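You operate a simulated robot arm through the tools that you are given. There is no shell and no other tool.

You run a simulated robot arm. Do the job below in one go: nothing can be reset, and whatever is moved stays where it is left.

JOB
Prime the skid pump with its hand pump till the glass shows FULL.
Fine: open the suction valve and the vent first; shut the vent after.

It is judged by the outcome, as a careful person would: the job done as asked, and still so three seconds after it is handed in. It fails if anything else is knocked over, pushed out of place, dropped, spilled or broken.

ROBOT AND FRAMES
A 7-joint arm with a two-finger parallel gripper, fixed in place. Base frame: the origin is on the floor under the middle of its stand, x ahead of it, y to its left, z up; the work surface is at about z = 0.6. Units: m, degrees, N and s.
With the tool pointing down near the work surface it reaches from about 0.12 to 0.56 m from the base axis. Its first joint turns from -166.0 to 166.0 degrees. Payload 3.43 kg.
The TCP is the grasp point between the finger pads, 0.03 m short of the fingertips. In the tool frame z runs along the fingers and y along their closing line. Largest opening 0.094 m; finger width 0.028, thickness 0.01; the body of the gripper, 0.05 by 0.096 m, starts 0.055 m behind the TCP.
Orientation is told as [roll, pitch, yaw] about the base's x, y, z axes, in that order, counted from this pose: with the fingers straight down and closing along the base's y, the tool's x points along the base's -x, its y along +y and its z along -z.

CONTROLS
- The arm moves only by the tool drive_tool. Its argument "motion" is one flat list of numbers, 7 for each row, row after row: the turn, a rotation vector about the tool's x, y, z in degrees, then the shift along the tool's x, y, z in m, then the gripper command, from -1 (shut) to 1 (fully open), values between in proportion. In form: [ax, ay, az, dx, dy, dz, hand, ax, ay, az, dx, dy, dz, hand, ...]. A call has 1 to 20 rows; each row shifts and turns the commanded pose from where the row before left it, along the tool's axes as they then stand. Each row takes 0.2 s and may step no farther than 0.05 m and 8.6 degrees from the row before; otherwise, or with a gripper value out of range, the whole call is refused. A pose out of reach is approached as far as the arm can. The call stops where the force on the tool passes 60 N (or 10 N more than at its start, if that is more) or the arm is blocked; 0.2 s more then pass. The fingers move at their own pace (about 0.108 m/s each) and stop on an object; they squeeze with about 38 N. The grip force told is the motor's: it shows also when the fingers shut on nothing. Time passes only in rows, and 0.2 s behind the last, so rows that do not move let the fingers close. The reply holds the time, the measured pose of the TCP, the force on the tool along the base axes, the opening and the grip force, in the units named above and with some noise, with the torque about the TCP (base axes, N m) and any sound that the robot's microphone picked up.
- Cameras (640 x 400 px; columns grow to the right, rows downward): "scene" is fixed at [0.2215, 0.6503, 1.4752]; the picture's right is [-0.63, -0.78, 0.00], its down [-0.55, 0.45, -0.70] and it looks along [0.55, -0.44, -0.71] (base axes); focal length 256 px, centre (320, 200). "wrist" rides on the gripper at [0.076, 0.014, -0.103] in the tool frame; the picture's right is [-0.18, 0.98, 0.00], its down [-0.75, -0.14, -0.64] and it looks along [-0.63, -0.12, 0.77] (tool axes); focal length 243 px, centre (320, 200). There is no depth. A picture from a camera that has moved, and an enlarged one, comes with that camera's place and axes in the base frame and with its lens.
- grab_frame(camera): a new picture of that camera. The clock stands still meanwhile.
- raise_lower(by): moves the trunk up (or, below 0, down) by that many m; the arm rides with it, the base frame stays. It gives what a move gives, with no picture.
- inspect(camera, box): a new picture of the part [left, top, right, bottom] of that camera's present view, enlarged. The clock stands still meanwhile.
- sign_off(): hands the job in; it is judged then, once.

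Nothing tells you positions but the pictures and the camera data. Unless the task says otherwise, let go and move clear before handing in.

The tools are called after "Emit:" by a JSON object that holds its "api" and its "payload". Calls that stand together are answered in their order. drive_tool: Moves the arm, as the interface text tells. Its arguments: {"type":"object","properties":{"motion":{"type":"array","items":{"type":"number"}}},"required":["motion"]} The other tools are called the same way: raise_lower (by) moves the trunk up or down; grab_frame (camera) takes a picture; inspect (camera, box) takes an enlarged picture of a part of a camera's view; sign_off () hands the job in.

At the start:

```text
time_s: 0.0
eef_pos: [0.4382, 0.2891, 1.2668]
orientation: [0.0, -0.1, 0.0]
contact_force: [0.0, -0.1, -0.4]
ft_torque: [-0.03, 0.04, 0.02]
opening: 0.0941
grasp_force: 0.0
trunk travel left (down, up): [-0.325, 0.265]
```

scene: 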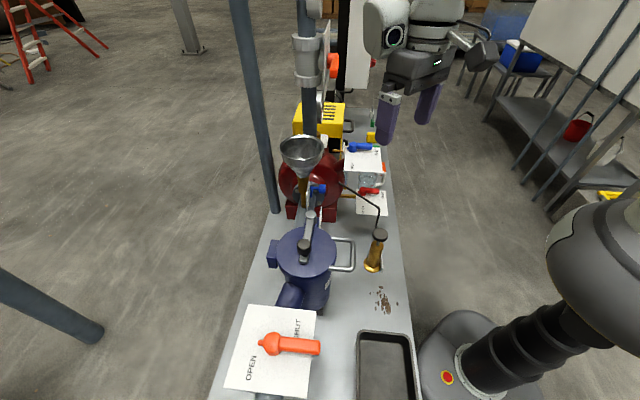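
wrist: 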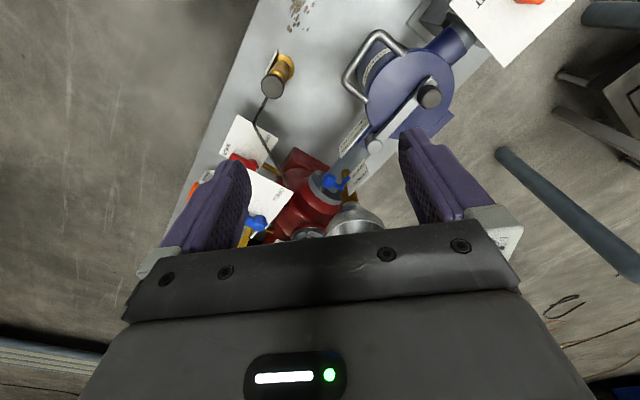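

I see a skid with a red pump, a blue strainer pot, several placarded valves (orange/red/blue handles), and a funnel. I'll look closer at the pieces before moving anything.

Emit:
{"api": "inspect", "payload": {"camera": "scene", "box": [260, 80, 420, 180]}}

Emit:
{"api": "inspect", "payload": {"camera": "scene", "box": [320, 130, 400, 180]}}

Emit:
{"api": "inspect", "payload": {"camera": "scene", "box": [260, 170, 420, 270]}}

Emit:
{"api": "inspect", "payload": {"camera": "scene", "box": [210, 270, 418, 400]}}

Emit:
{"api": "inspect", "payload": {"camera": "wrist", "box": [180, 100, 400, 240]}}

Emit:
{"api": "inspect", "payload": {"camera": "wrist", "box": [330, 0, 640, 190]}}

```text
4.00 times, centred on (340, 130) of scene
camera zoom: at [0.2215, 0.6503, 1.4752], right [-0.63, -0.78, 0.0], down [-0.55, 0.45, -0.7], along [0.55, -0.44, -0.71], focal length 1025 px, centre (240, 480)
```

zoom: 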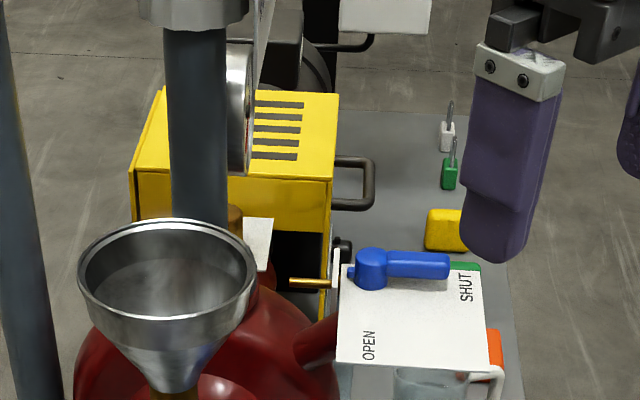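

```text
8.00 times, centred on (360, 155) of scene
camera zoom: at [0.2215, 0.6503, 1.4752], right [-0.63, -0.78, 0.0], down [-0.55, 0.45, -0.7], along [0.55, -0.44, -0.71], focal length 2051 px, centre (0, 560)
```

zoom: 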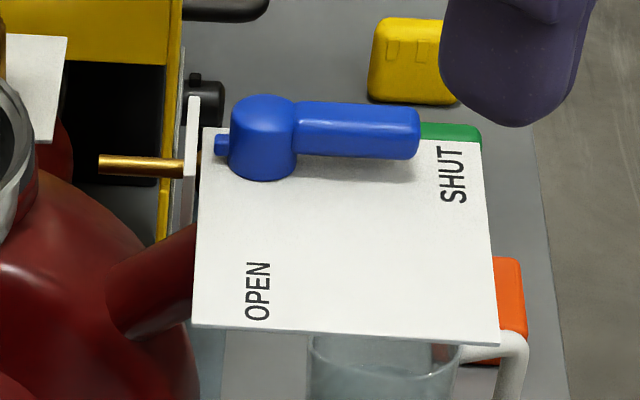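

```text
4.00 times, centred on (340, 220) of scene
camera zoom: at [0.2215, 0.6503, 1.4752], right [-0.63, -0.78, 0.0], down [-0.55, 0.45, -0.7], along [0.55, -0.44, -0.71], focal length 1025 px, centre (240, 120)
```

zoom: 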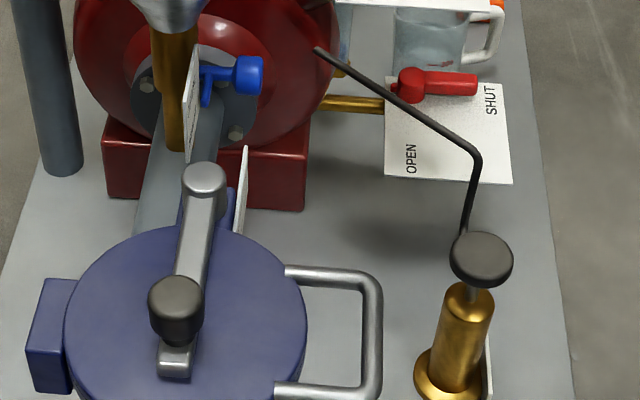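

```text
3.08 times, centred on (314, 335) of scene
camera zoom: at [0.2215, 0.6503, 1.4752], right [-0.63, -0.78, 0.0], down [-0.55, 0.45, -0.7], along [0.55, -0.44, -0.71], focal length 789 px, centre (338, -215)
```

zoom: 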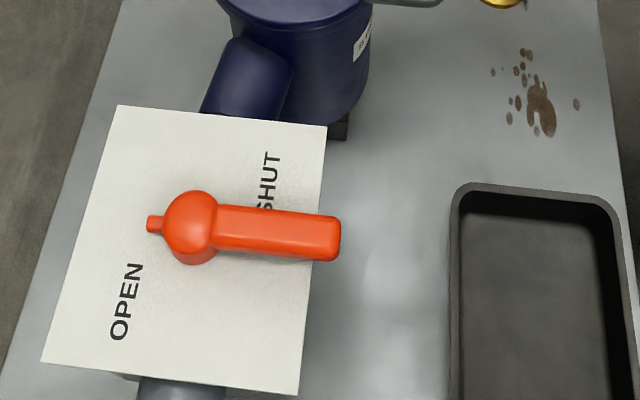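

```text
2.86 times, centred on (290, 170) of wrist
camera zoom: at [0.3618, 0.3033, 1.3708], right [0.18, 0.98, 0.0], down [0.75, -0.14, 0.64], along [0.63, -0.12, -0.77], focal length 693 px, centre (406, 286)
```

zoom: 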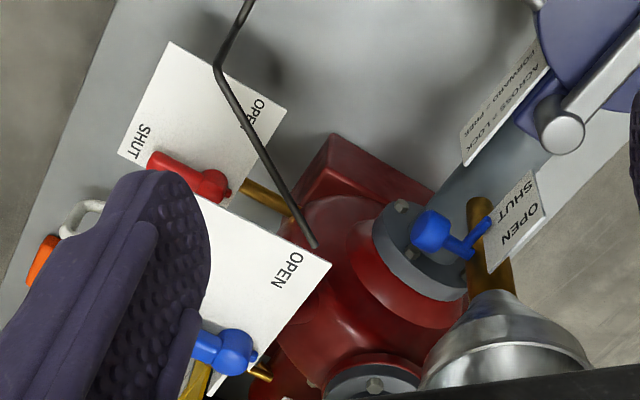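

```text
2.06 times, centred on (485, 95) of wrist
camera zoom: at [0.3618, 0.3033, 1.3708], right [0.18, 0.98, 0.0], down [0.75, -0.14, 0.64], along [0.63, -0.12, -0.77], focal length 501 px, centre (-21, 417)
```

zoom: 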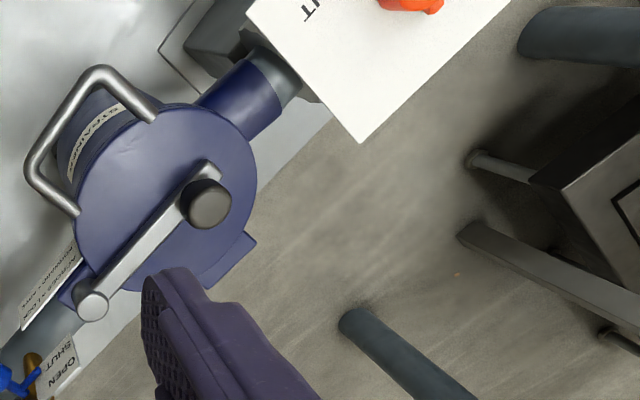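

The scene has several candidate valves: orange on the suction line, a large blue one over a cup, a red one low down, and a small blue one at the funnel. I'll zoom further for labels and the sight glass before moving.

Emit:
{"api": "inspect", "payload": {"camera": "scene", "box": [280, 0, 400, 75]}}

Emit:
{"api": "inspect", "payload": {"camera": "scene", "box": [280, 70, 400, 145]}}

Emit:
{"api": "inspect", "payload": {"camera": "scene", "box": [340, 160, 404, 200]}}

Emit:
{"api": "inspect", "payload": {"camera": "scene", "box": [290, 170, 354, 210]}}

Emit:
{"api": "inspect", "payload": {"camera": "scene", "box": [350, 220, 414, 280]}}

Emit:
{"api": "inspect", "payload": {"camera": "scene", "box": [260, 200, 370, 320]}}

```text
5.33 times, centred on (340, 38) of scene
camera zoom: at [0.2215, 0.6503, 1.4752], right [-0.63, -0.78, 0.0], down [-0.55, 0.45, -0.7], along [0.55, -0.44, -0.71], focal length 1367 px, centre (213, 1067)
```

zoom: 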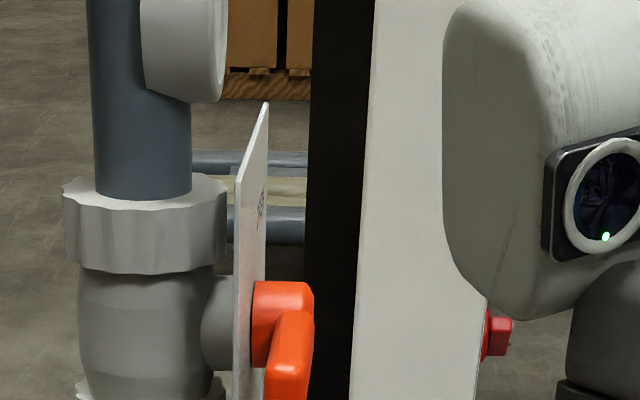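

```text
5.33 times, centred on (340, 108) of scene
camera zoom: at [0.2215, 0.6503, 1.4752], right [-0.63, -0.78, 0.0], down [-0.55, 0.45, -0.7], along [0.55, -0.44, -0.71], focal length 1367 px, centre (213, 693)
```

zoom: 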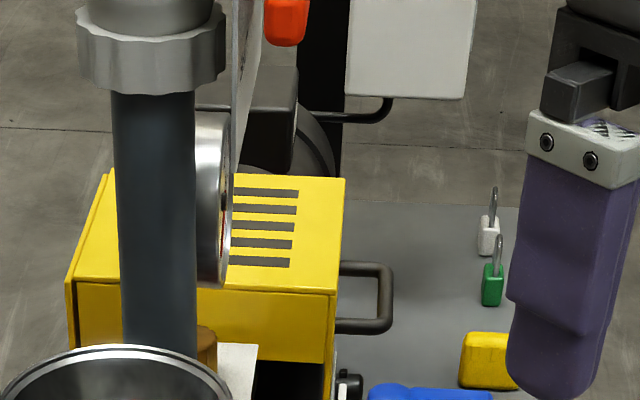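

```text
10.00 times, centred on (372, 180) of scene
camera zoom: at [0.2215, 0.6503, 1.4752], right [-0.63, -0.78, 0.0], down [-0.55, 0.45, -0.7], along [0.55, -0.44, -0.71], focal length 2563 px, centre (-200, 400)
```

zoom: 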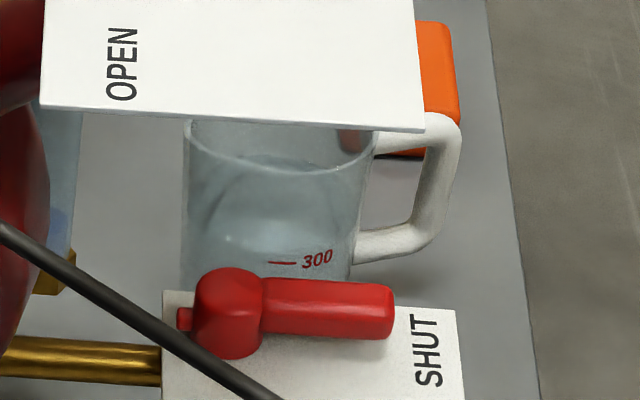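

```text
10.00 times, centred on (322, 190) of scene
camera zoom: at [0.2215, 0.6503, 1.4752], right [-0.63, -0.78, 0.0], down [-0.55, 0.45, -0.7], along [0.55, -0.44, -0.71], focal length 2563 px, centre (300, 300)
```

zoom: 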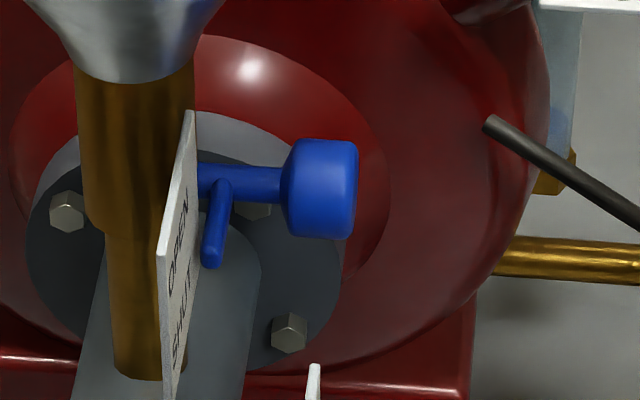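

```text
6.67 times, centred on (382, 250) of scene
camera zoom: at [0.2215, 0.6503, 1.4752], right [-0.63, -0.78, 0.0], down [-0.55, 0.45, -0.7], along [0.55, -0.44, -0.71], focal length 1709 px, centre (-93, -133)
```

zoom: 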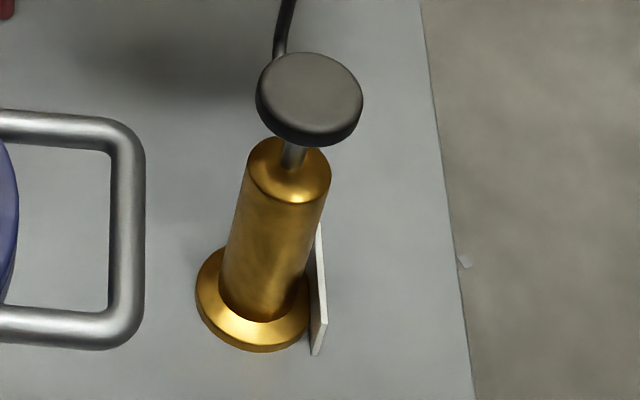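

```text
3.33 times, centred on (315, 260) of scene
camera zoom: at [0.2215, 0.6503, 1.4752], right [-0.63, -0.78, 0.0], down [-0.55, 0.45, -0.7], along [0.55, -0.44, -0.71], focal length 854 px, centre (337, 0)
```

zoom: 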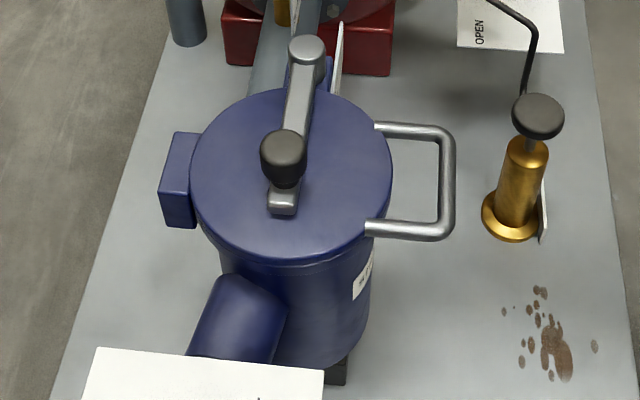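

The skid runs diagonally (about 45° to my x axis), with its robot-side face turned toward the base. I'll pull the tool back over the near side and yaw it to face the skid so the wrist camera can read the labels.

Emit:
{"api": "drive_tool", "payload": {"motion": [0, 0, 0, 0.002, -0.04, 0, 1, 0, 0, 0, 0.002, -0.04, 0, 1, 0, 0, 0, 0.002, -0.04, 0, 1, 0, 0, 0, 0.002, -0.04, 0, 1, 0, 0, 0, 0.002, -0.04, 0, 1, 0, 0, 0, 0.002, -0.04, 0, 1, 0, 0, 0, 0.002, -0.04, 0, 1, 0, 0, -7.67, 0, 0, 0, 1, 0, 0, -7.67, 0, 0, 0, 1, 0, 0, -7.67, 0, 0, 0, 1, 0, 0, -7.67, 0, 0, 0, 1, 0, 0, -7.67, 0, 0, 0, 1, 0, 0, -7.67, 0, 0, 0, 1]}}

Emit:
{"api": "grab_frame", "payload": {"camera": "wrist"}}

Emit:
{"api": "grab_frame", "payload": {"camera": "scene"}}

```text
time_s: 2.8
eef_pos: [0.4249, 0.0083, 1.2688]
orientation: [0.0, 0.0, 46.3]
contact_force: [-0.4, 0.5, -0.5]
ft_torque: [0.0, 0.0, 0.02]
opening: 0.094
grasp_force: 0.1
trunk travel left (down, up): [-0.325, 0.265]
```

```text
taken
camera wrist: at [0.3612, -0.0366, 1.3706], right [-0.58, 0.81, 0.0], down [0.62, 0.45, 0.64], along [0.52, 0.37, -0.77], focal length 243 px, centre (320, 200)
```

wrist: 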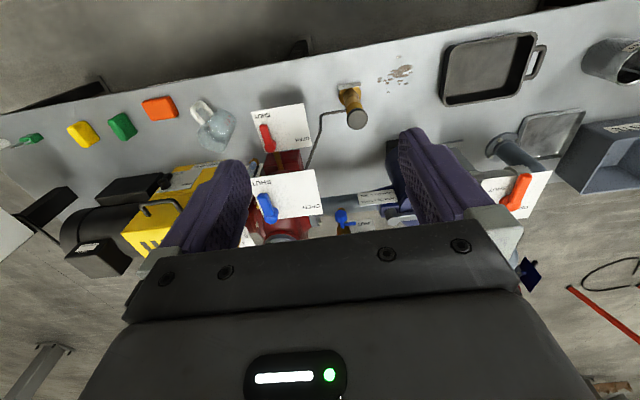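

```text
taken
```

scene: 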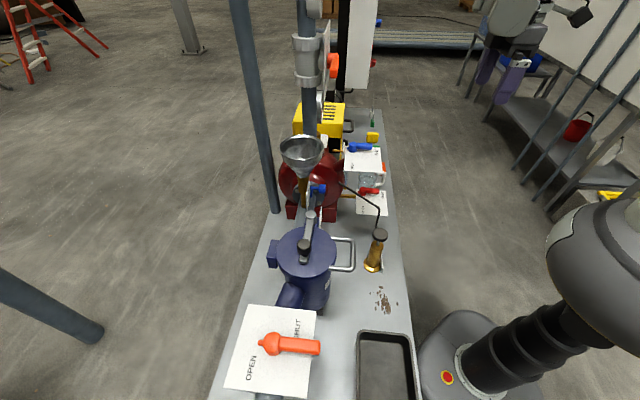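

The wrist picture is upside-down relative to the world (image-right is robot-left), and shows both placards, red valve, hand pump, and tray. I'll zoom in on these.

Emit:
{"api": "inspect", "payload": {"camera": "wrist", "box": [230, 90, 390, 245]}}

Emit:
{"api": "inspect", "payload": {"camera": "wrist", "box": [430, 20, 640, 230]}}

Emit:
{"api": "inspect", "payload": {"camera": "wrist", "box": [0, 80, 240, 280]}}

```text
2.58 times, centred on (310, 168) of wrist
camera zoom: at [0.3612, -0.0366, 1.3706], right [-0.58, 0.81, 0.0], down [0.62, 0.45, 0.64], along [0.52, 0.37, -0.77], focal length 626 px, centre (346, 284)
```

zoom: 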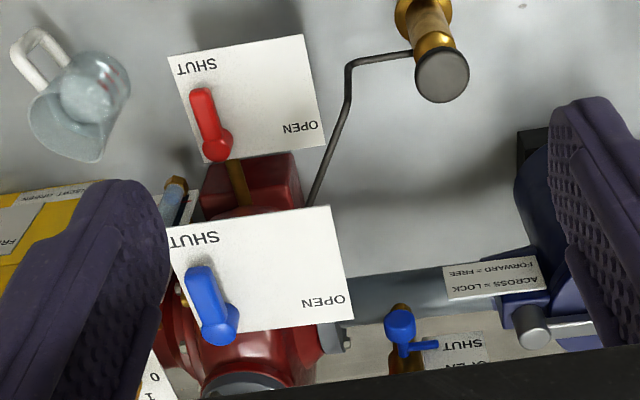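

```text
1.90 times, centred on (535, 125) of wrist
camera zoom: at [0.3612, -0.0366, 1.3706], right [-0.58, 0.81, 0.0], down [0.62, 0.45, 0.64], along [0.52, 0.37, -0.77], focal length 462 px, centre (-90, 343)
```

zoom: 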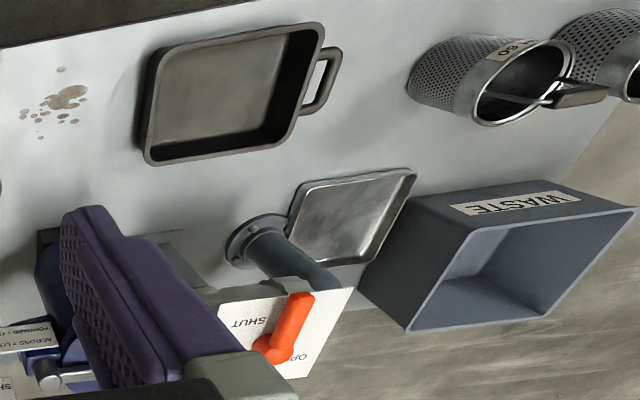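

```text
2.00 times, centred on (120, 180) of wrist
camera zoom: at [0.3612, -0.0366, 1.3706], right [-0.58, 0.81, 0.0], down [0.62, 0.45, 0.64], along [0.52, 0.37, -0.77], focal length 485 px, centre (720, 240)
```

zoom: 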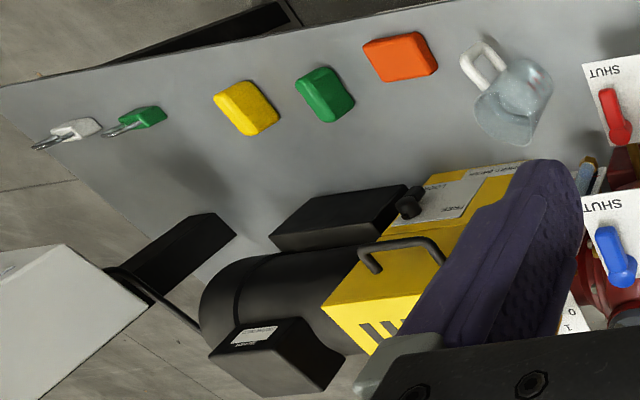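

The skid axis is at 45°; red = low on the casing (drain), big blue = top of the casing, small blue = funnel cock, orange = on the suction line at the left. I'll lower the trunk and tilt the tool up so the camera can read the robot-facing placards and the sight glass.

Emit:
{"api": "raise_lower", "payload": {"by": -0.25}}

Emit:
{"api": "drive_tool", "payload": {"motion": [0, -8, 0, 0, 0, 0, 1, 0, -8, 0, 0, 0, 0, 1, 0, -8, 0, 0, 0, 0, 1, 0, -8, 0, 0, 0, 0, 1, 0, -8, 0, 0, 0, 0, 1]}}

Emit:
{"api": "grab_frame", "payload": {"camera": "wrist"}}

Emit:
{"api": "grab_frame", "payload": {"camera": "scene"}}

```text
time_s: 5.4
eef_pos: [0.4247, 0.0077, 1.0179]
orientation: [0.1, -0.1, 46.1]
contact_force: [1.0, -0.2, 0.3]
ft_torque: [0.03, -0.01, 0.03]
opening: 0.094
grasp_force: 0.0
trunk travel left (down, up): [-0.075, 0.515]
```

```text
time_s: 6.6
eef_pos: [0.4236, 0.0078, 1.0163]
orientation: [0.0, -40.0, 46.0]
contact_force: [0.5, 0.0, -0.4]
ft_torque: [-0.05, 0.01, 0.02]
opening: 0.094
grasp_force: 0.1
trunk travel left (down, up): [-0.075, 0.515]
```

```text
taken
camera wrist: at [0.3269, -0.0714, 1.0468], right [-0.61, 0.78, 0.12], down [0.22, 0.02, 0.98], along [0.76, 0.62, -0.18], focal length 243 px, centre (320, 200)
```

wrist: 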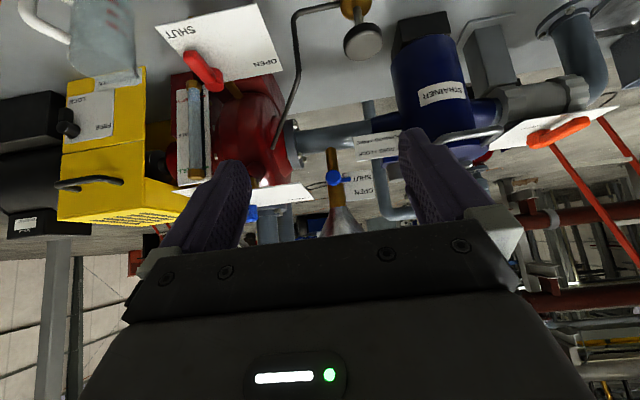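

```text
taken
```

scene: 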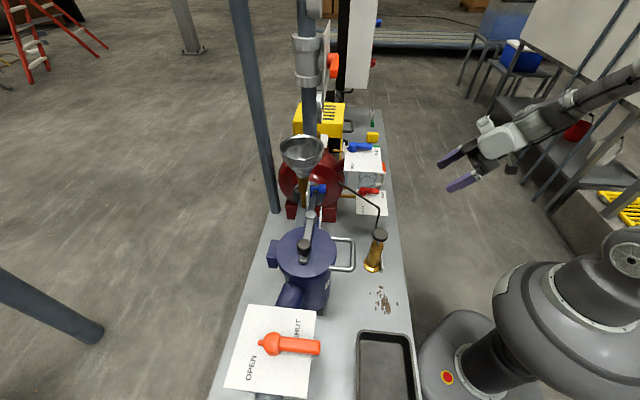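

Emit:
{"api": "inspect", "payload": {"camera": "wrist", "box": [150, 0, 310, 100]}}

Emit:
{"api": "inspect", "payload": {"camera": "wrist", "box": [150, 60, 310, 240]}}

Emit:
{"api": "inspect", "payload": {"camera": "wrist", "box": [300, 80, 460, 240]}}

Emit:
{"api": "inspect", "payload": {"camera": "wrist", "box": [380, 0, 640, 170]}}

Emit:
{"api": "inspect", "payload": {"camera": "wrist", "box": [0, 60, 200, 240]}}

```text
4.00 times, centred on (230, 50) of wrist
camera zoom: at [0.3269, -0.0714, 1.0468], right [-0.61, 0.78, 0.12], down [0.22, 0.02, 0.98], along [0.76, 0.62, -0.18], focal length 970 px, centre (680, 800)
```

zoom: 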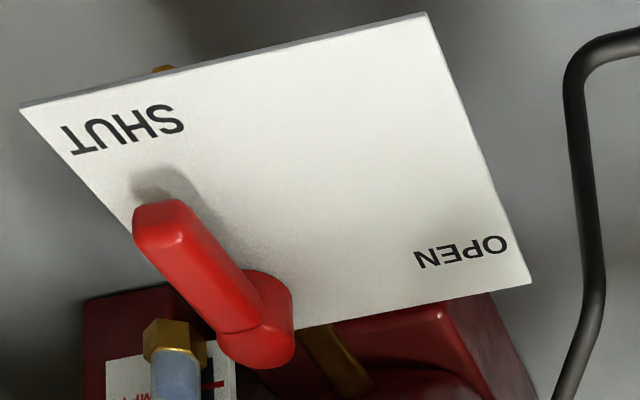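

```text
2.22 times, centred on (230, 150) of wrist
camera zoom: at [0.3269, -0.0714, 1.0468], right [-0.61, 0.78, 0.12], down [0.22, 0.02, 0.98], along [0.76, 0.62, -0.18], focal length 539 px, centre (520, 311)
```

zoom: 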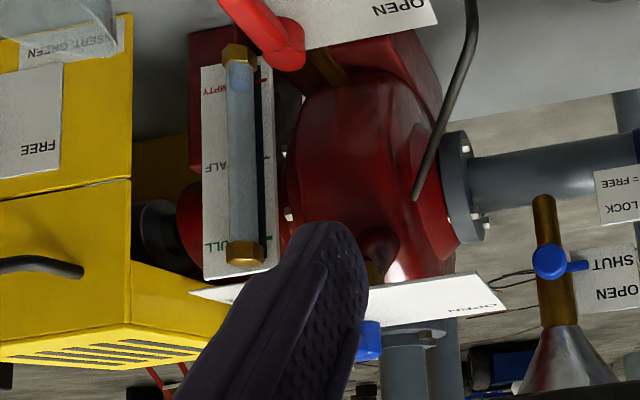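

```text
2.50 times, centred on (380, 160) of wrist
camera zoom: at [0.3269, -0.0714, 1.0468], right [-0.61, 0.78, 0.12], down [0.22, 0.02, 0.98], along [0.76, 0.62, -0.18], focal length 606 px, centre (170, 300)
```

zoom: 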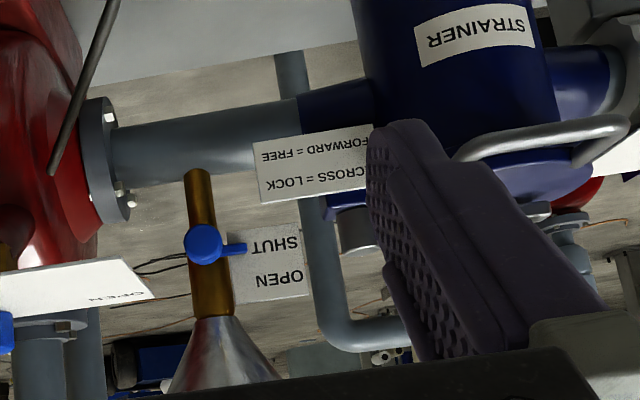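

```text
2.35 times, centred on (510, 85) of wrist
camera zoom: at [0.3269, -0.0714, 1.0468], right [-0.61, 0.78, 0.12], down [0.22, 0.02, 0.98], along [0.76, 0.62, -0.18], focal length 571 px, centre (-127, 471)
```

zoom: 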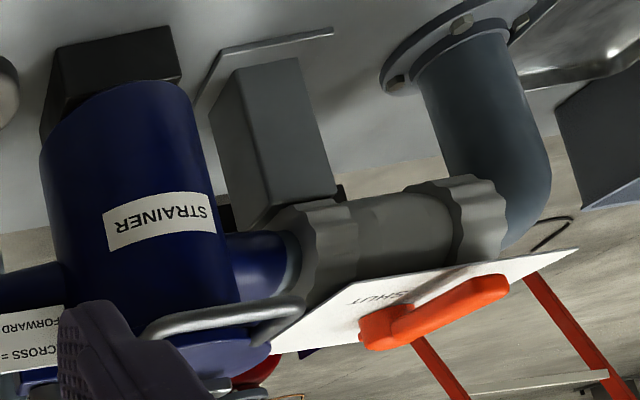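

```text
2.22 times, centred on (100, 150) of wrist
camera zoom: at [0.3269, -0.0714, 1.0468], right [-0.61, 0.78, 0.12], down [0.22, 0.02, 0.98], along [0.76, 0.62, -0.18], focal length 539 px, centre (809, 311)
```

zoom: 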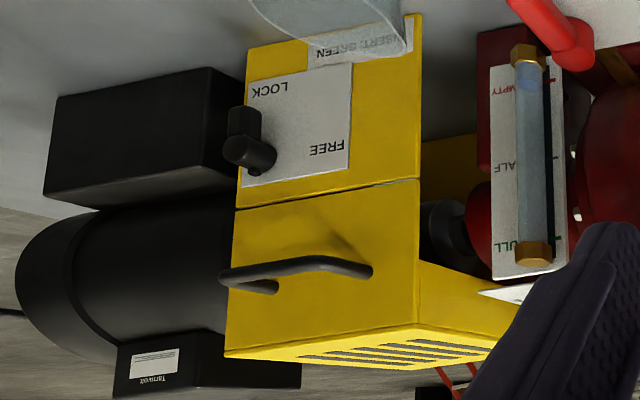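

The sight glass beside the motor coupling reads EMPTY / HALF / FULL (bottom to top), and the big blue valve sits at the casing top at roughly [0.73, 0.09, 0.97]. I'll move closer with the camera to check the labels, glass and blue valve.

Emit:
{"api": "drive_tool", "payload": {"motion": [0, 8, 0, 0, 0, 0, 1, 0, 8, 1, 0, 0, 0, 1, 0, 4, 0, 0, 0, 0, 1, 0, 0, 0, -0.0237, -0.026, -0.0092, 1, 0, 0, 0, -0.0237, -0.026, -0.0092, 1, 0, 0, 0, -0.0237, -0.026, -0.0092, 1, 0, 0, 0, -0.0237, -0.026, -0.0092, 1, 0, 0, 0, -0.0237, -0.026, -0.0092, 1, 0, 0, 0, -0.0237, -0.026, -0.0092, 1]}}

Emit:
{"api": "grab_frame", "payload": {"camera": "wrist"}}

Emit:
{"api": "grab_frame", "payload": {"camera": "scene"}}

```text
time_s: 8.6
eef_pos: [0.6156, -0.0185, 1.1177]
orientation: [0.5, -20.0, 44.9]
contact_force: [-0.7, -0.3, 0.5]
ft_torque: [0.01, -0.01, 0.0]
opening: 0.094
grasp_force: 0.0
trunk travel left (down, up): [-0.075, 0.515]
```

```text
taken
camera wrist: at [0.5307, -0.0839, 1.1877], right [-0.57, 0.82, 0.07], down [0.45, 0.24, 0.86], along [0.68, 0.53, -0.51], focal length 243 px, centre (320, 200)
```

wrist: 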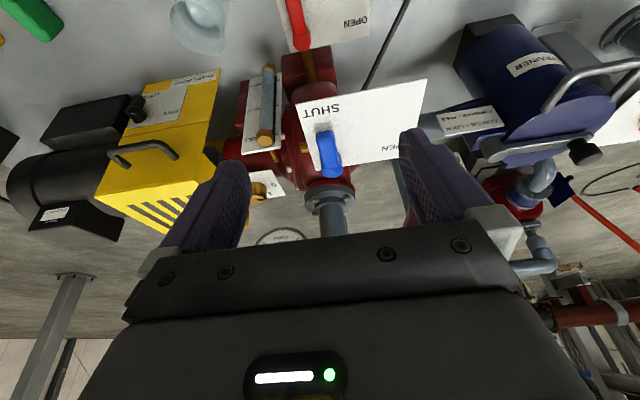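

```text
taken
```

scene: 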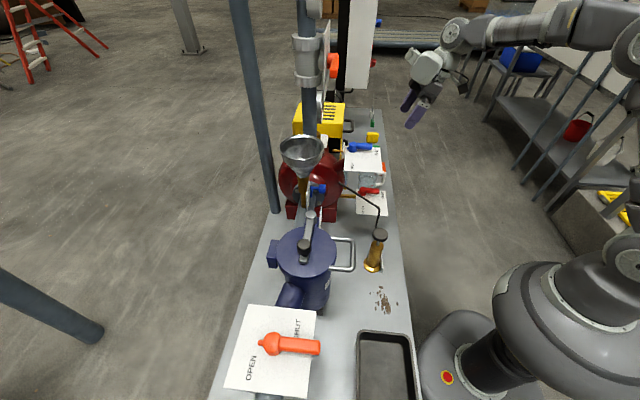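

Emit:
{"api": "inspect", "payload": {"camera": "wrist", "box": [220, 40, 440, 240]}}

Emit:
{"api": "inspect", "payload": {"camera": "wrist", "box": [220, 50, 320, 160]}}

Emit:
{"api": "inspect", "payload": {"camera": "wrist", "box": [90, 40, 290, 240]}}

Emit:
{"api": "inspect", "payload": {"camera": "wrist", "box": [400, 0, 640, 220]}}

```text
2.00 times, centred on (330, 140) of wrist
camera zoom: at [0.5307, -0.0839, 1.1877], right [-0.57, 0.82, 0.07], down [0.45, 0.24, 0.86], along [0.68, 0.53, -0.51], focal length 485 px, centre (300, 320)
```

zoom: 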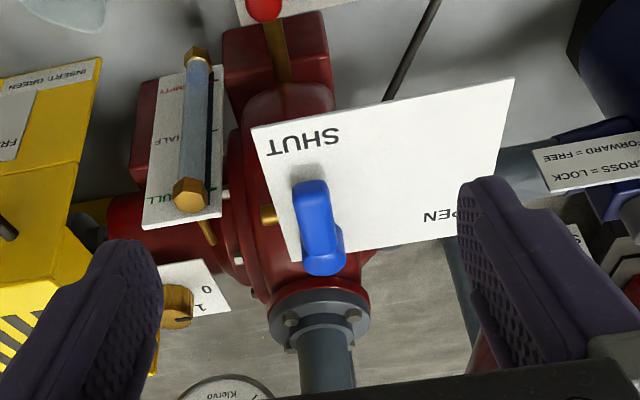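

```text
3.64 times, centred on (270, 105) of wrist
camera zoom: at [0.5307, -0.0839, 1.1877], right [-0.57, 0.82, 0.07], down [0.45, 0.24, 0.86], along [0.68, 0.53, -0.51], focal length 882 px, centre (502, 546)
```

zoom: 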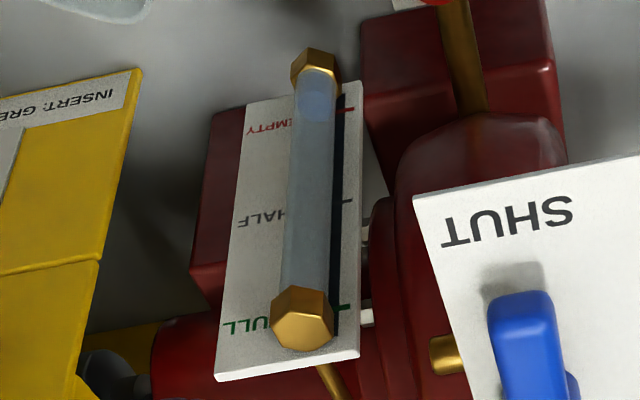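

```text
2.00 times, centred on (190, 140) of wrist
camera zoom: at [0.5307, -0.0839, 1.1877], right [-0.57, 0.82, 0.07], down [0.45, 0.24, 0.86], along [0.68, 0.53, -0.51], focal length 485 px, centre (580, 320)
```

zoom: 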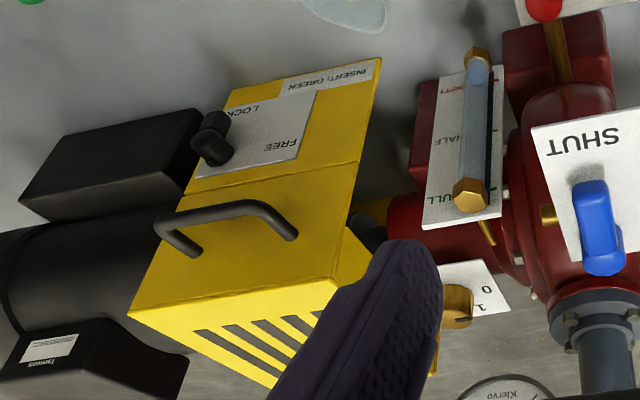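

```text
1.82 times, centred on (520, 110) of wrist
camera zoom: at [0.5307, -0.0839, 1.1877], right [-0.57, 0.82, 0.07], down [0.45, 0.24, 0.86], along [0.68, 0.53, -0.51], focal length 441 px, centre (-44, 364)
```

zoom: 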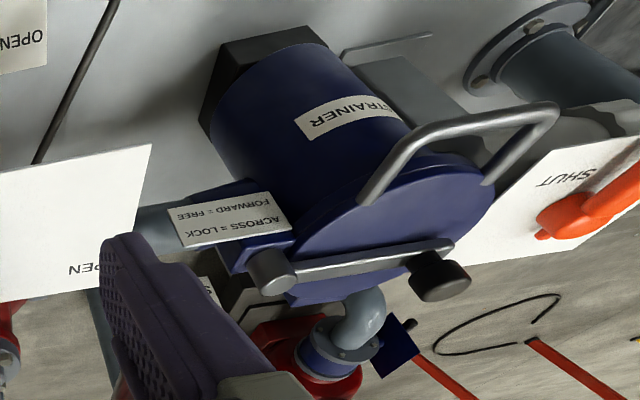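

The glass appears empty (FULL mark at top). The big blue valve on the brass stub at the casing top reads SHUT; there's also a brass "0/1" cock behind. I'll look from higher and closer to be sure which one is the vent.

Emit:
{"api": "drive_tool", "payload": {"motion": [0, 0, 0, -0.034, -0.017, -0.016, 1, 0, 0, 0, -0.034, -0.017, -0.016, 1, 0, 0, 0, -0.034, -0.017, -0.016, 1, 0, 6, 0, 0, 0, 0, 1, 0, 6, 0, 0, 0, 0, 1]}}

Emit:
{"api": "grab_frame", "payload": {"camera": "wrist"}}

Emit:
{"api": "inspect", "payload": {"camera": "wrist", "box": [200, 0, 440, 240]}}

Emit:
{"api": "inspect", "payload": {"camera": "scene", "box": [290, 130, 390, 210]}}

```text
time_s: 9.8
eef_pos: [0.6804, 0.0073, 1.1867]
orientation: [0.4, -10.9, 45.1]
contact_force: [0.5, -0.2, 0.1]
ft_torque: [-0.02, -0.01, 0.0]
opening: 0.0941
grasp_force: 0.0
out of reach, approached as far as the arm can: row 3, 4, 5
trunk travel left (down, up): [-0.075, 0.515]
```

```text
taken
camera wrist: at [0.6049, -0.0502, 1.2733], right [-0.57, 0.82, 0.04], down [0.54, 0.33, 0.77], along [0.62, 0.46, -0.63], focal length 243 px, centre (320, 200)
```

wrist: 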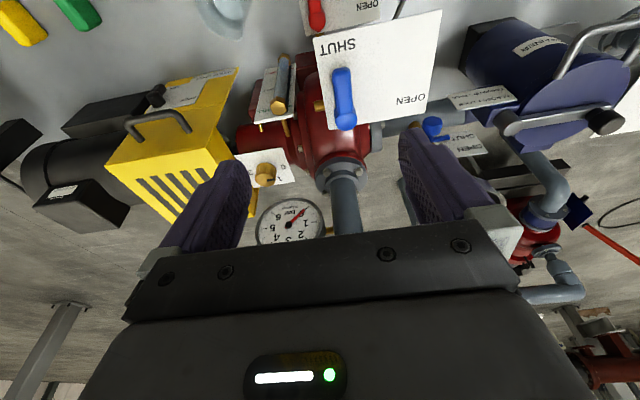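

```text
1.67 times, centred on (320, 120) of wrist
camera zoom: at [0.6049, -0.0502, 1.2733], right [-0.57, 0.82, 0.04], down [0.54, 0.33, 0.77], along [0.62, 0.46, -0.63], focal length 404 px, centre (320, 333)
```

zoom: 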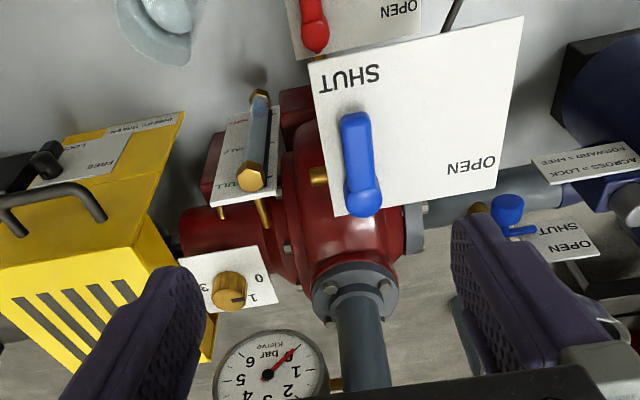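

```text
5.00 times, centred on (340, 170) of scene
camera zoom: at [0.2215, 0.6503, 1.4752], right [-0.63, -0.78, 0.0], down [-0.55, 0.45, -0.7], along [0.55, -0.44, -0.71], focal length 1282 px, centre (220, 350)
```

zoom: 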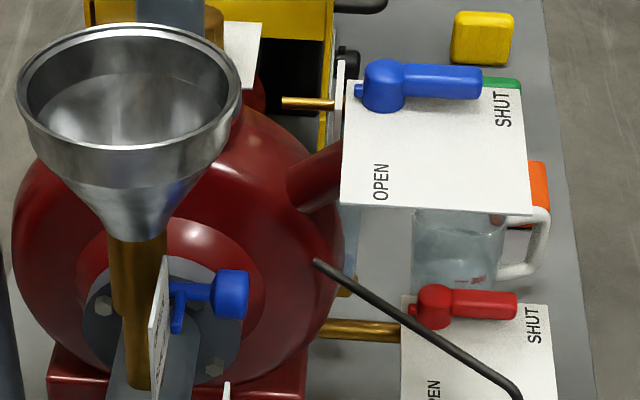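

The dark-red stub from the top of the casing leads to the big blue valve, so that is the vent (currently SHUT, toward me; OPEN is toward robot-left). Now I'll slide left over the skid to view the orange suction valve from above.

Emit:
{"api": "drive_tool", "payload": {"motion": [0, 0, 0, 0.045, 0, 0, 1, 0, 0, 0, 0, 0.049, 0, 1, 0, 0, 0, 0, 0.049, 0, 1, 0, 0, 0, 0, 0.049, 0, 1, 0, 0, 0, 0, 0.049, 0, 1, 0, 0, 0, 0, 0.049, 0, 1, 0, 0, 0, 0, 0.049, 0, 1, 0, 0, 0, 0, 0.049, 0, 1, 0, 0, 0, 0, 0.049, 0, 1, 0, 0, 0, 0, 0.049, 0, 1, 0, 0, 0, 0, 0.049, 0, 1, 0, 0, 0, 0, 0.049, 0, 1, 0, 0, 0, 0, 0.049, 0, 1, 0, 0, 0, 0, 0.045, 0, 1]}}

Emit:
{"api": "grab_frame", "payload": {"camera": "wrist"}}

Emit:
{"api": "grab_frame", "payload": {"camera": "scene"}}

```text
time_s: 12.8
eef_pos: [0.4201, 0.4488, 1.2975]
orientation: [0.5, -11.1, 45.1]
contact_force: [0.2, 0.0, -0.7]
ft_torque: [-0.02, 0.02, 0.0]
opening: 0.0942
grasp_force: 0.1
out of reach, approached as far as the arm can: row 1, 2, 3, 4, 5, 6, 7, 8, 9, 10, 11, 12, 13
trunk travel left (down, up): [-0.075, 0.515]
```

```text
taken
camera wrist: at [0.3438, 0.3919, 1.3842], right [-0.57, 0.82, 0.04], down [0.54, 0.33, 0.77], along [0.62, 0.46, -0.63], focal length 243 px, centre (320, 200)
```

wrist: 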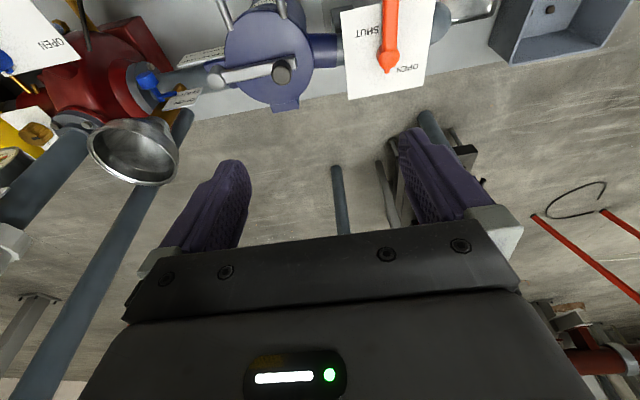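

```text
taken
```

scene: 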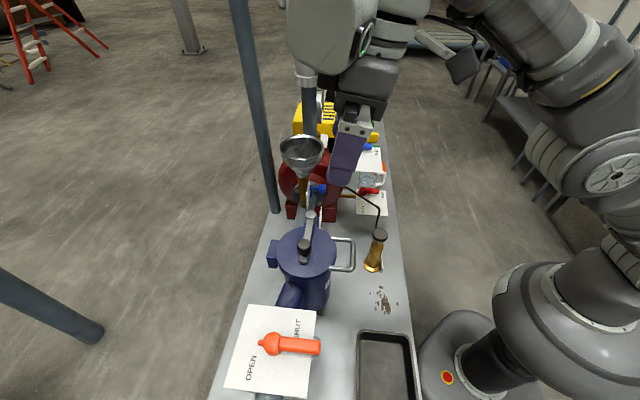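

The arm ended away from where I commanded (n≈0.61, z≈1.30), so I'll hold still to see whether it settles and check the state before continuing.

Emit:
{"api": "drive_tool", "payload": {"motion": [0, 0, 0, 0, 0, 0, 1, 0, 0, 0, 0, 0, 0, 1]}}

Emit:
{"api": "inspect", "payload": {"camera": "wrist", "box": [320, 0, 450, 110]}}

Emit:
{"api": "grab_frame", "payload": {"camera": "scene"}}

```text
time_s: 13.4
eef_pos: [0.4205, 0.4474, 1.2982]
orientation: [0.5, -11.0, 45.1]
contact_force: [-0.5, 0.0, 0.2]
ft_torque: [0.0, 0.01, 0.0]
opening: 0.094
grasp_force: 0.0
trunk travel left (down, up): [-0.075, 0.515]
```

```text
3.64 times, centred on (385, 55) of wrist
camera zoom: at [0.3437, 0.3911, 1.3846], right [-0.57, 0.82, 0.04], down [0.54, 0.33, 0.77], along [0.62, 0.46, -0.63], focal length 882 px, centre (84, 727)
```

zoom: 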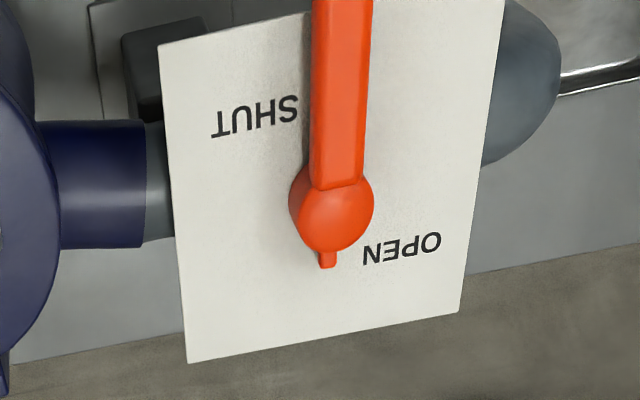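

```text
taken
```

scene: 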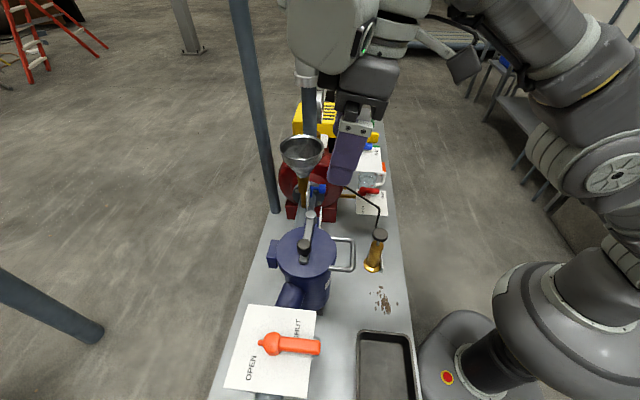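

The orange handle points across the pipe at SHUT (toward me); OPEN is with the handle along the pipe, toward robot-left. Now I'll bring the tool back and down a bit to check the arm moves freely from here.

Emit:
{"api": "drive_tool", "payload": {"motion": [0, 0, 0, 0.029, 0, 0.02, 1, 0, 0, 0, 0.029, 0, 0.02, 1, 0, 0, 0, 0.029, 0, 0.02, 1, 0, 0, 0, 0.029, 0, 0.02, 1]}}

Emit:
{"api": "grab_frame", "payload": {"camera": "scene"}}

```text
time_s: 14.4
eef_pos: [0.4207, 0.4506, 1.289]
orientation: [0.5, -10.9, 45.1]
contact_force: [-0.2, 0.1, 0.9]
ft_torque: [-0.02, 0.0, -0.01]
opening: 0.094
grasp_force: 0.0
out of reach, approached as far as the arm can: row 1, 2, 3, 4
trunk travel left (down, up): [-0.075, 0.515]
```

```text
taken
```

scene: 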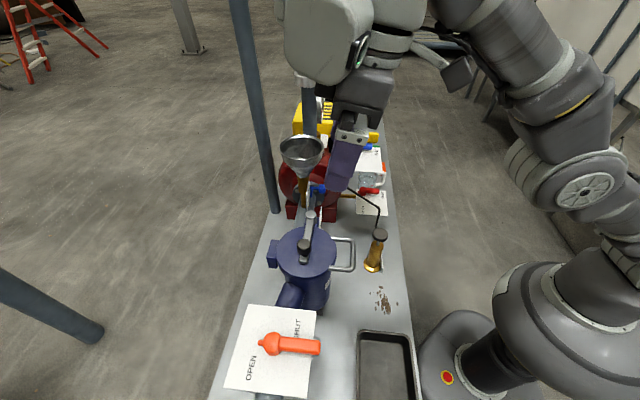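

The arm seems caught against a joint limit in this posture, so I'll back it out the way it came and then retract.

Emit:
{"api": "drive_tool", "payload": {"motion": [0, 0, 0, 0, -0.045, 0, 1, 0, 0, 0, 0, -0.045, 0, 1, 0, 0, 0, 0, -0.045, 0, 1, 0, 0, 0, 0, -0.045, 0, 1]}}

```text
time_s: 15.4
eef_pos: [0.5414, 0.3178, 1.2796]
orientation: [0.4, -10.9, 45.0]
contact_force: [0.9, 1.1, -1.1]
ft_torque: [-0.04, 0.04, 0.01]
opening: 0.094
grasp_force: 0.0
out of reach, approached as far as the arm can: row 1, 2, 3, 4
trunk travel left (down, up): [-0.075, 0.515]
```

Emit:
{"api": "drive_tool", "payload": {"motion": [0, 0, 0, 0.03, 0, 0, 1, 0, 0, 0, 0.03, 0, 0, 1, 0, 0, 0, 0.03, 0, 0, 1]}}

Emit:
{"api": "grab_frame", "payload": {"camera": "scene"}}

```text
time_s: 16.2
eef_pos: [0.476, 0.252, 1.2624]
orientation: [0.5, -10.9, 45.1]
contact_force: [0.2, 0.6, -0.8]
ft_torque: [-0.03, 0.01, 0.02]
opening: 0.0938
grasp_force: 0.1
trunk travel left (down, up): [-0.075, 0.515]
```

```text
taken
```

scene: 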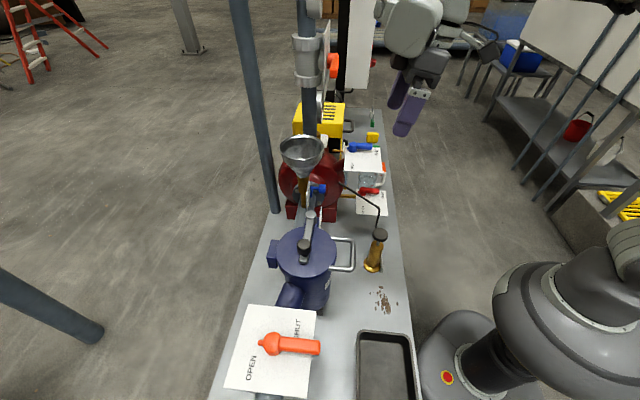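

It moves freely again (now at n≈0.515, s≈0.16 in skid coordinates, z≈1.26). I'll go down toward the orange suction valve with a 20° forward tilt, staying well above it, to measure the handle closely.

Emit:
{"api": "drive_tool", "payload": {"motion": [0, -4.5, 0, 0, 0, 0, 1, 0, -4.5, 0, 0, 0, 0, 1, 0, 0, 0, 0.0005, 0.032, 0.025, -1, 0, 0, 0, 0.0005, 0.032, 0.025, -1, 0, 0, 0, 0.0005, 0.032, 0.025, -1, 0, 0, 0, 0.0005, 0.032, 0.025, -1, 0, 0, 0, 0.0005, 0.032, 0.025, -1, 0, 0, 0, 0.0005, 0.032, 0.025, -1, 0, 0, 0, 0.0005, 0.032, 0.025, -1, 0, 0, 0, 0.0005, 0.032, 0.025, -1]}}

Emit:
{"api": "grab_frame", "payload": {"camera": "wrist"}}

Emit:
{"api": "grab_frame", "payload": {"camera": "scene"}}

```text
time_s: 18.4
eef_pos: [0.3408, 0.4821, 1.073]
orientation: [0.6, -20.0, 45.1]
contact_force: [-0.6, 0.1, 0.3]
ft_torque: [-0.02, 0.0, 0.0]
opening: 0.0
grasp_force: 33.4
trunk travel left (down, up): [-0.075, 0.515]
```

```text
taken
camera wrist: at [0.2565, 0.4162, 1.1435], right [-0.58, 0.81, 0.07], down [0.45, 0.24, 0.86], along [0.68, 0.53, -0.51], focal length 243 px, centre (320, 200)
```

wrist: 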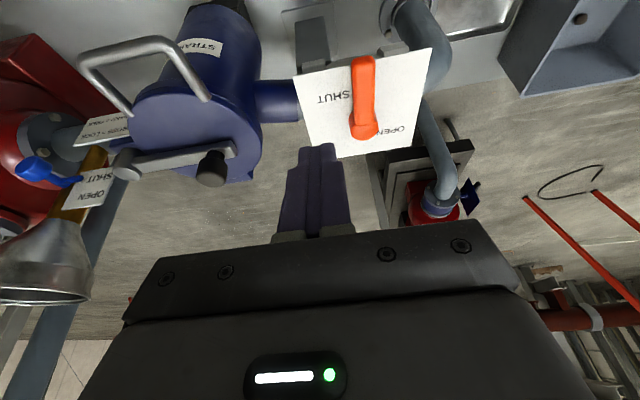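

```text
taken
```

scene: 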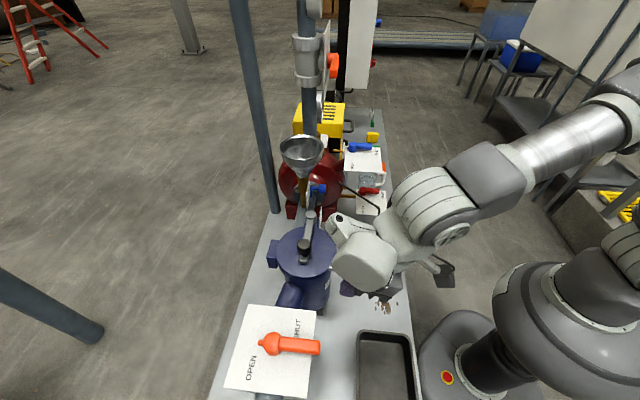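

Emit:
{"api": "inspect", "payload": {"camera": "wrist", "box": [280, 30, 440, 170]}}

Emit:
{"api": "inspect", "payload": {"camera": "scene", "box": [220, 290, 340, 400]}}

```text
2.86 times, centred on (360, 100) of wrist
camera zoom: at [0.2565, 0.4162, 1.1435], right [-0.58, 0.81, 0.07], down [0.45, 0.24, 0.86], along [0.68, 0.53, -0.51], focal length 693 px, centre (206, 486)
```

zoom: 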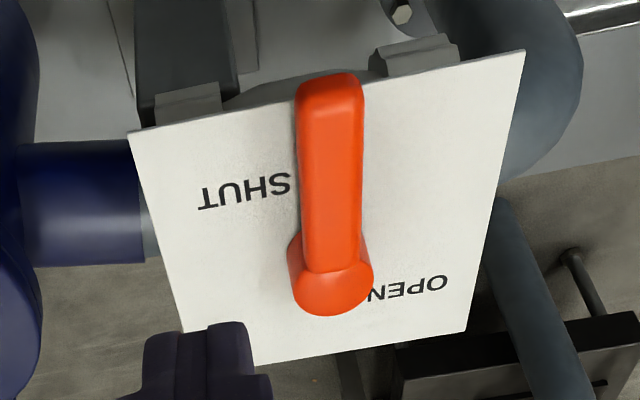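

```text
3.64 times, centred on (280, 345) of scene
camera zoom: at [0.2215, 0.6503, 1.4752], right [-0.63, -0.78, 0.0], down [-0.55, 0.45, -0.7], along [0.55, -0.44, -0.71], focal length 932 px, centre (466, -327)
```

zoom: 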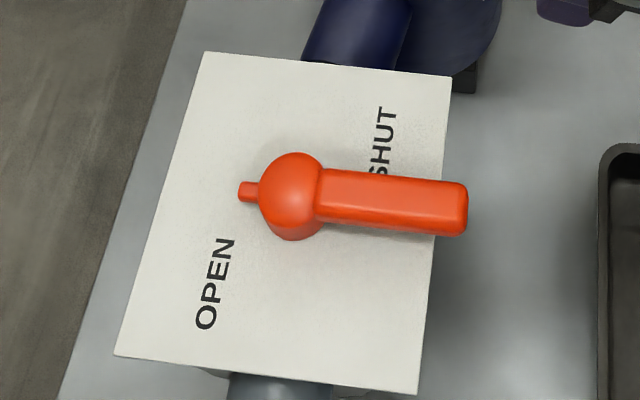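

Triangulating, the orange hub is at about [0.412, 0.622, 0.89] (plate at z≈0.863, handle z 0.872–0.895, about 24 mm wide, tip toward me). I'll descend with closed fingers on its right-hand (+s) side, stopping short to check.

Emit:
{"api": "drive_tool", "payload": {"motion": [0, 0, 0, -0.00386, 0, 0.0367, -1, 0, 0, 0, -0.00386, 0, 0.0367, -1, 0, 0, 0, -0.00386, 0, 0.0367, -1, 0, 0, 0, -0.00386, 0, 0.0367, -1]}}

Emit:
{"api": "grab_frame", "payload": {"camera": "wrist"}}

Emit:
{"api": "inspect", "payload": {"camera": "scene", "box": [200, 240, 380, 400]}}

```text
time_s: 19.4
eef_pos: [0.3885, 0.527, 0.9401]
orientation: [0.4, -20.0, 45.0]
contact_force: [0.4, -0.7, 0.5]
ft_torque: [0.02, -0.03, 0.01]
opening: 0.0002
grasp_force: 33.2
trunk travel left (down, up): [-0.075, 0.515]
```

```text
taken
camera wrist: at [0.303, 0.4619, 1.0102], right [-0.58, 0.81, 0.07], down [0.45, 0.24, 0.86], along [0.68, 0.53, -0.51], focal length 243 px, centre (320, 200)
```

wrist: 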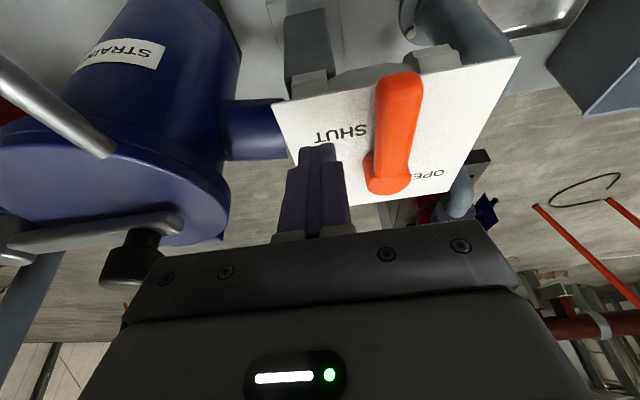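

```text
2.50 times, centred on (290, 320) of scene
camera zoom: at [0.2215, 0.6503, 1.4752], right [-0.63, -0.78, 0.0], down [-0.55, 0.45, -0.7], along [0.55, -0.44, -0.71], focal length 641 px, centre (395, -100)
```

zoom: 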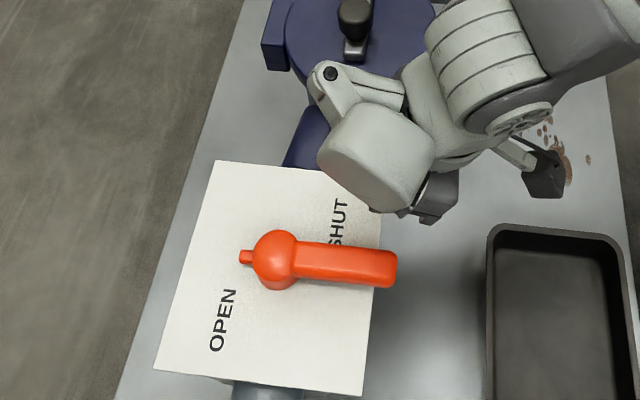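

Clear so far: fingers are beside the handle on its +s side. I'll lower the last bit to handle height and nudge left until about contact.

Emit:
{"api": "drive_tool", "payload": {"motion": [0, 0, 0, -0.00193, 0, 0.01835, -1, 0, 0, 0, -0.00193, 0, 0.01835, -1, 0, 0, 0, 0.0033, 0.011, -0.0012, -1, 0, 0, 0, 0.0033, 0.011, -0.0012, -1]}}

Emit:
{"api": "grab_frame", "payload": {"camera": "wrist"}}

```text
time_s: 20.4
eef_pos: [0.3793, 0.5497, 0.9085]
orientation: [0.4, -20.0, 45.0]
contact_force: [0.1, 0.0, -0.5]
ft_torque: [-0.02, -0.01, -0.02]
opening: 0.0
grasp_force: 33.2
trunk travel left (down, up): [-0.075, 0.515]
```

```text
taken
camera wrist: at [0.293, 0.485, 0.9798], right [-0.58, 0.81, 0.07], down [0.45, 0.24, 0.86], along [0.68, 0.53, -0.51], focal length 243 px, centre (320, 200)
```

wrist: 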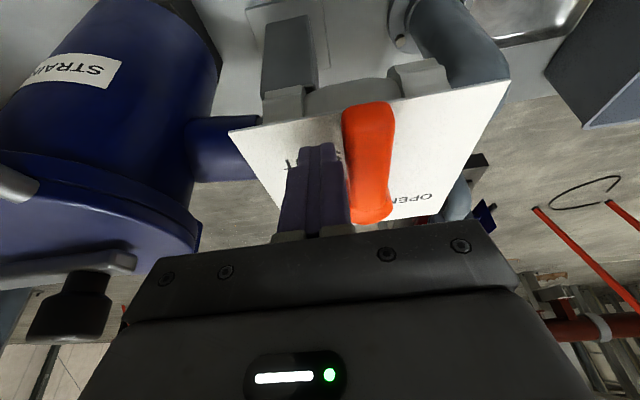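

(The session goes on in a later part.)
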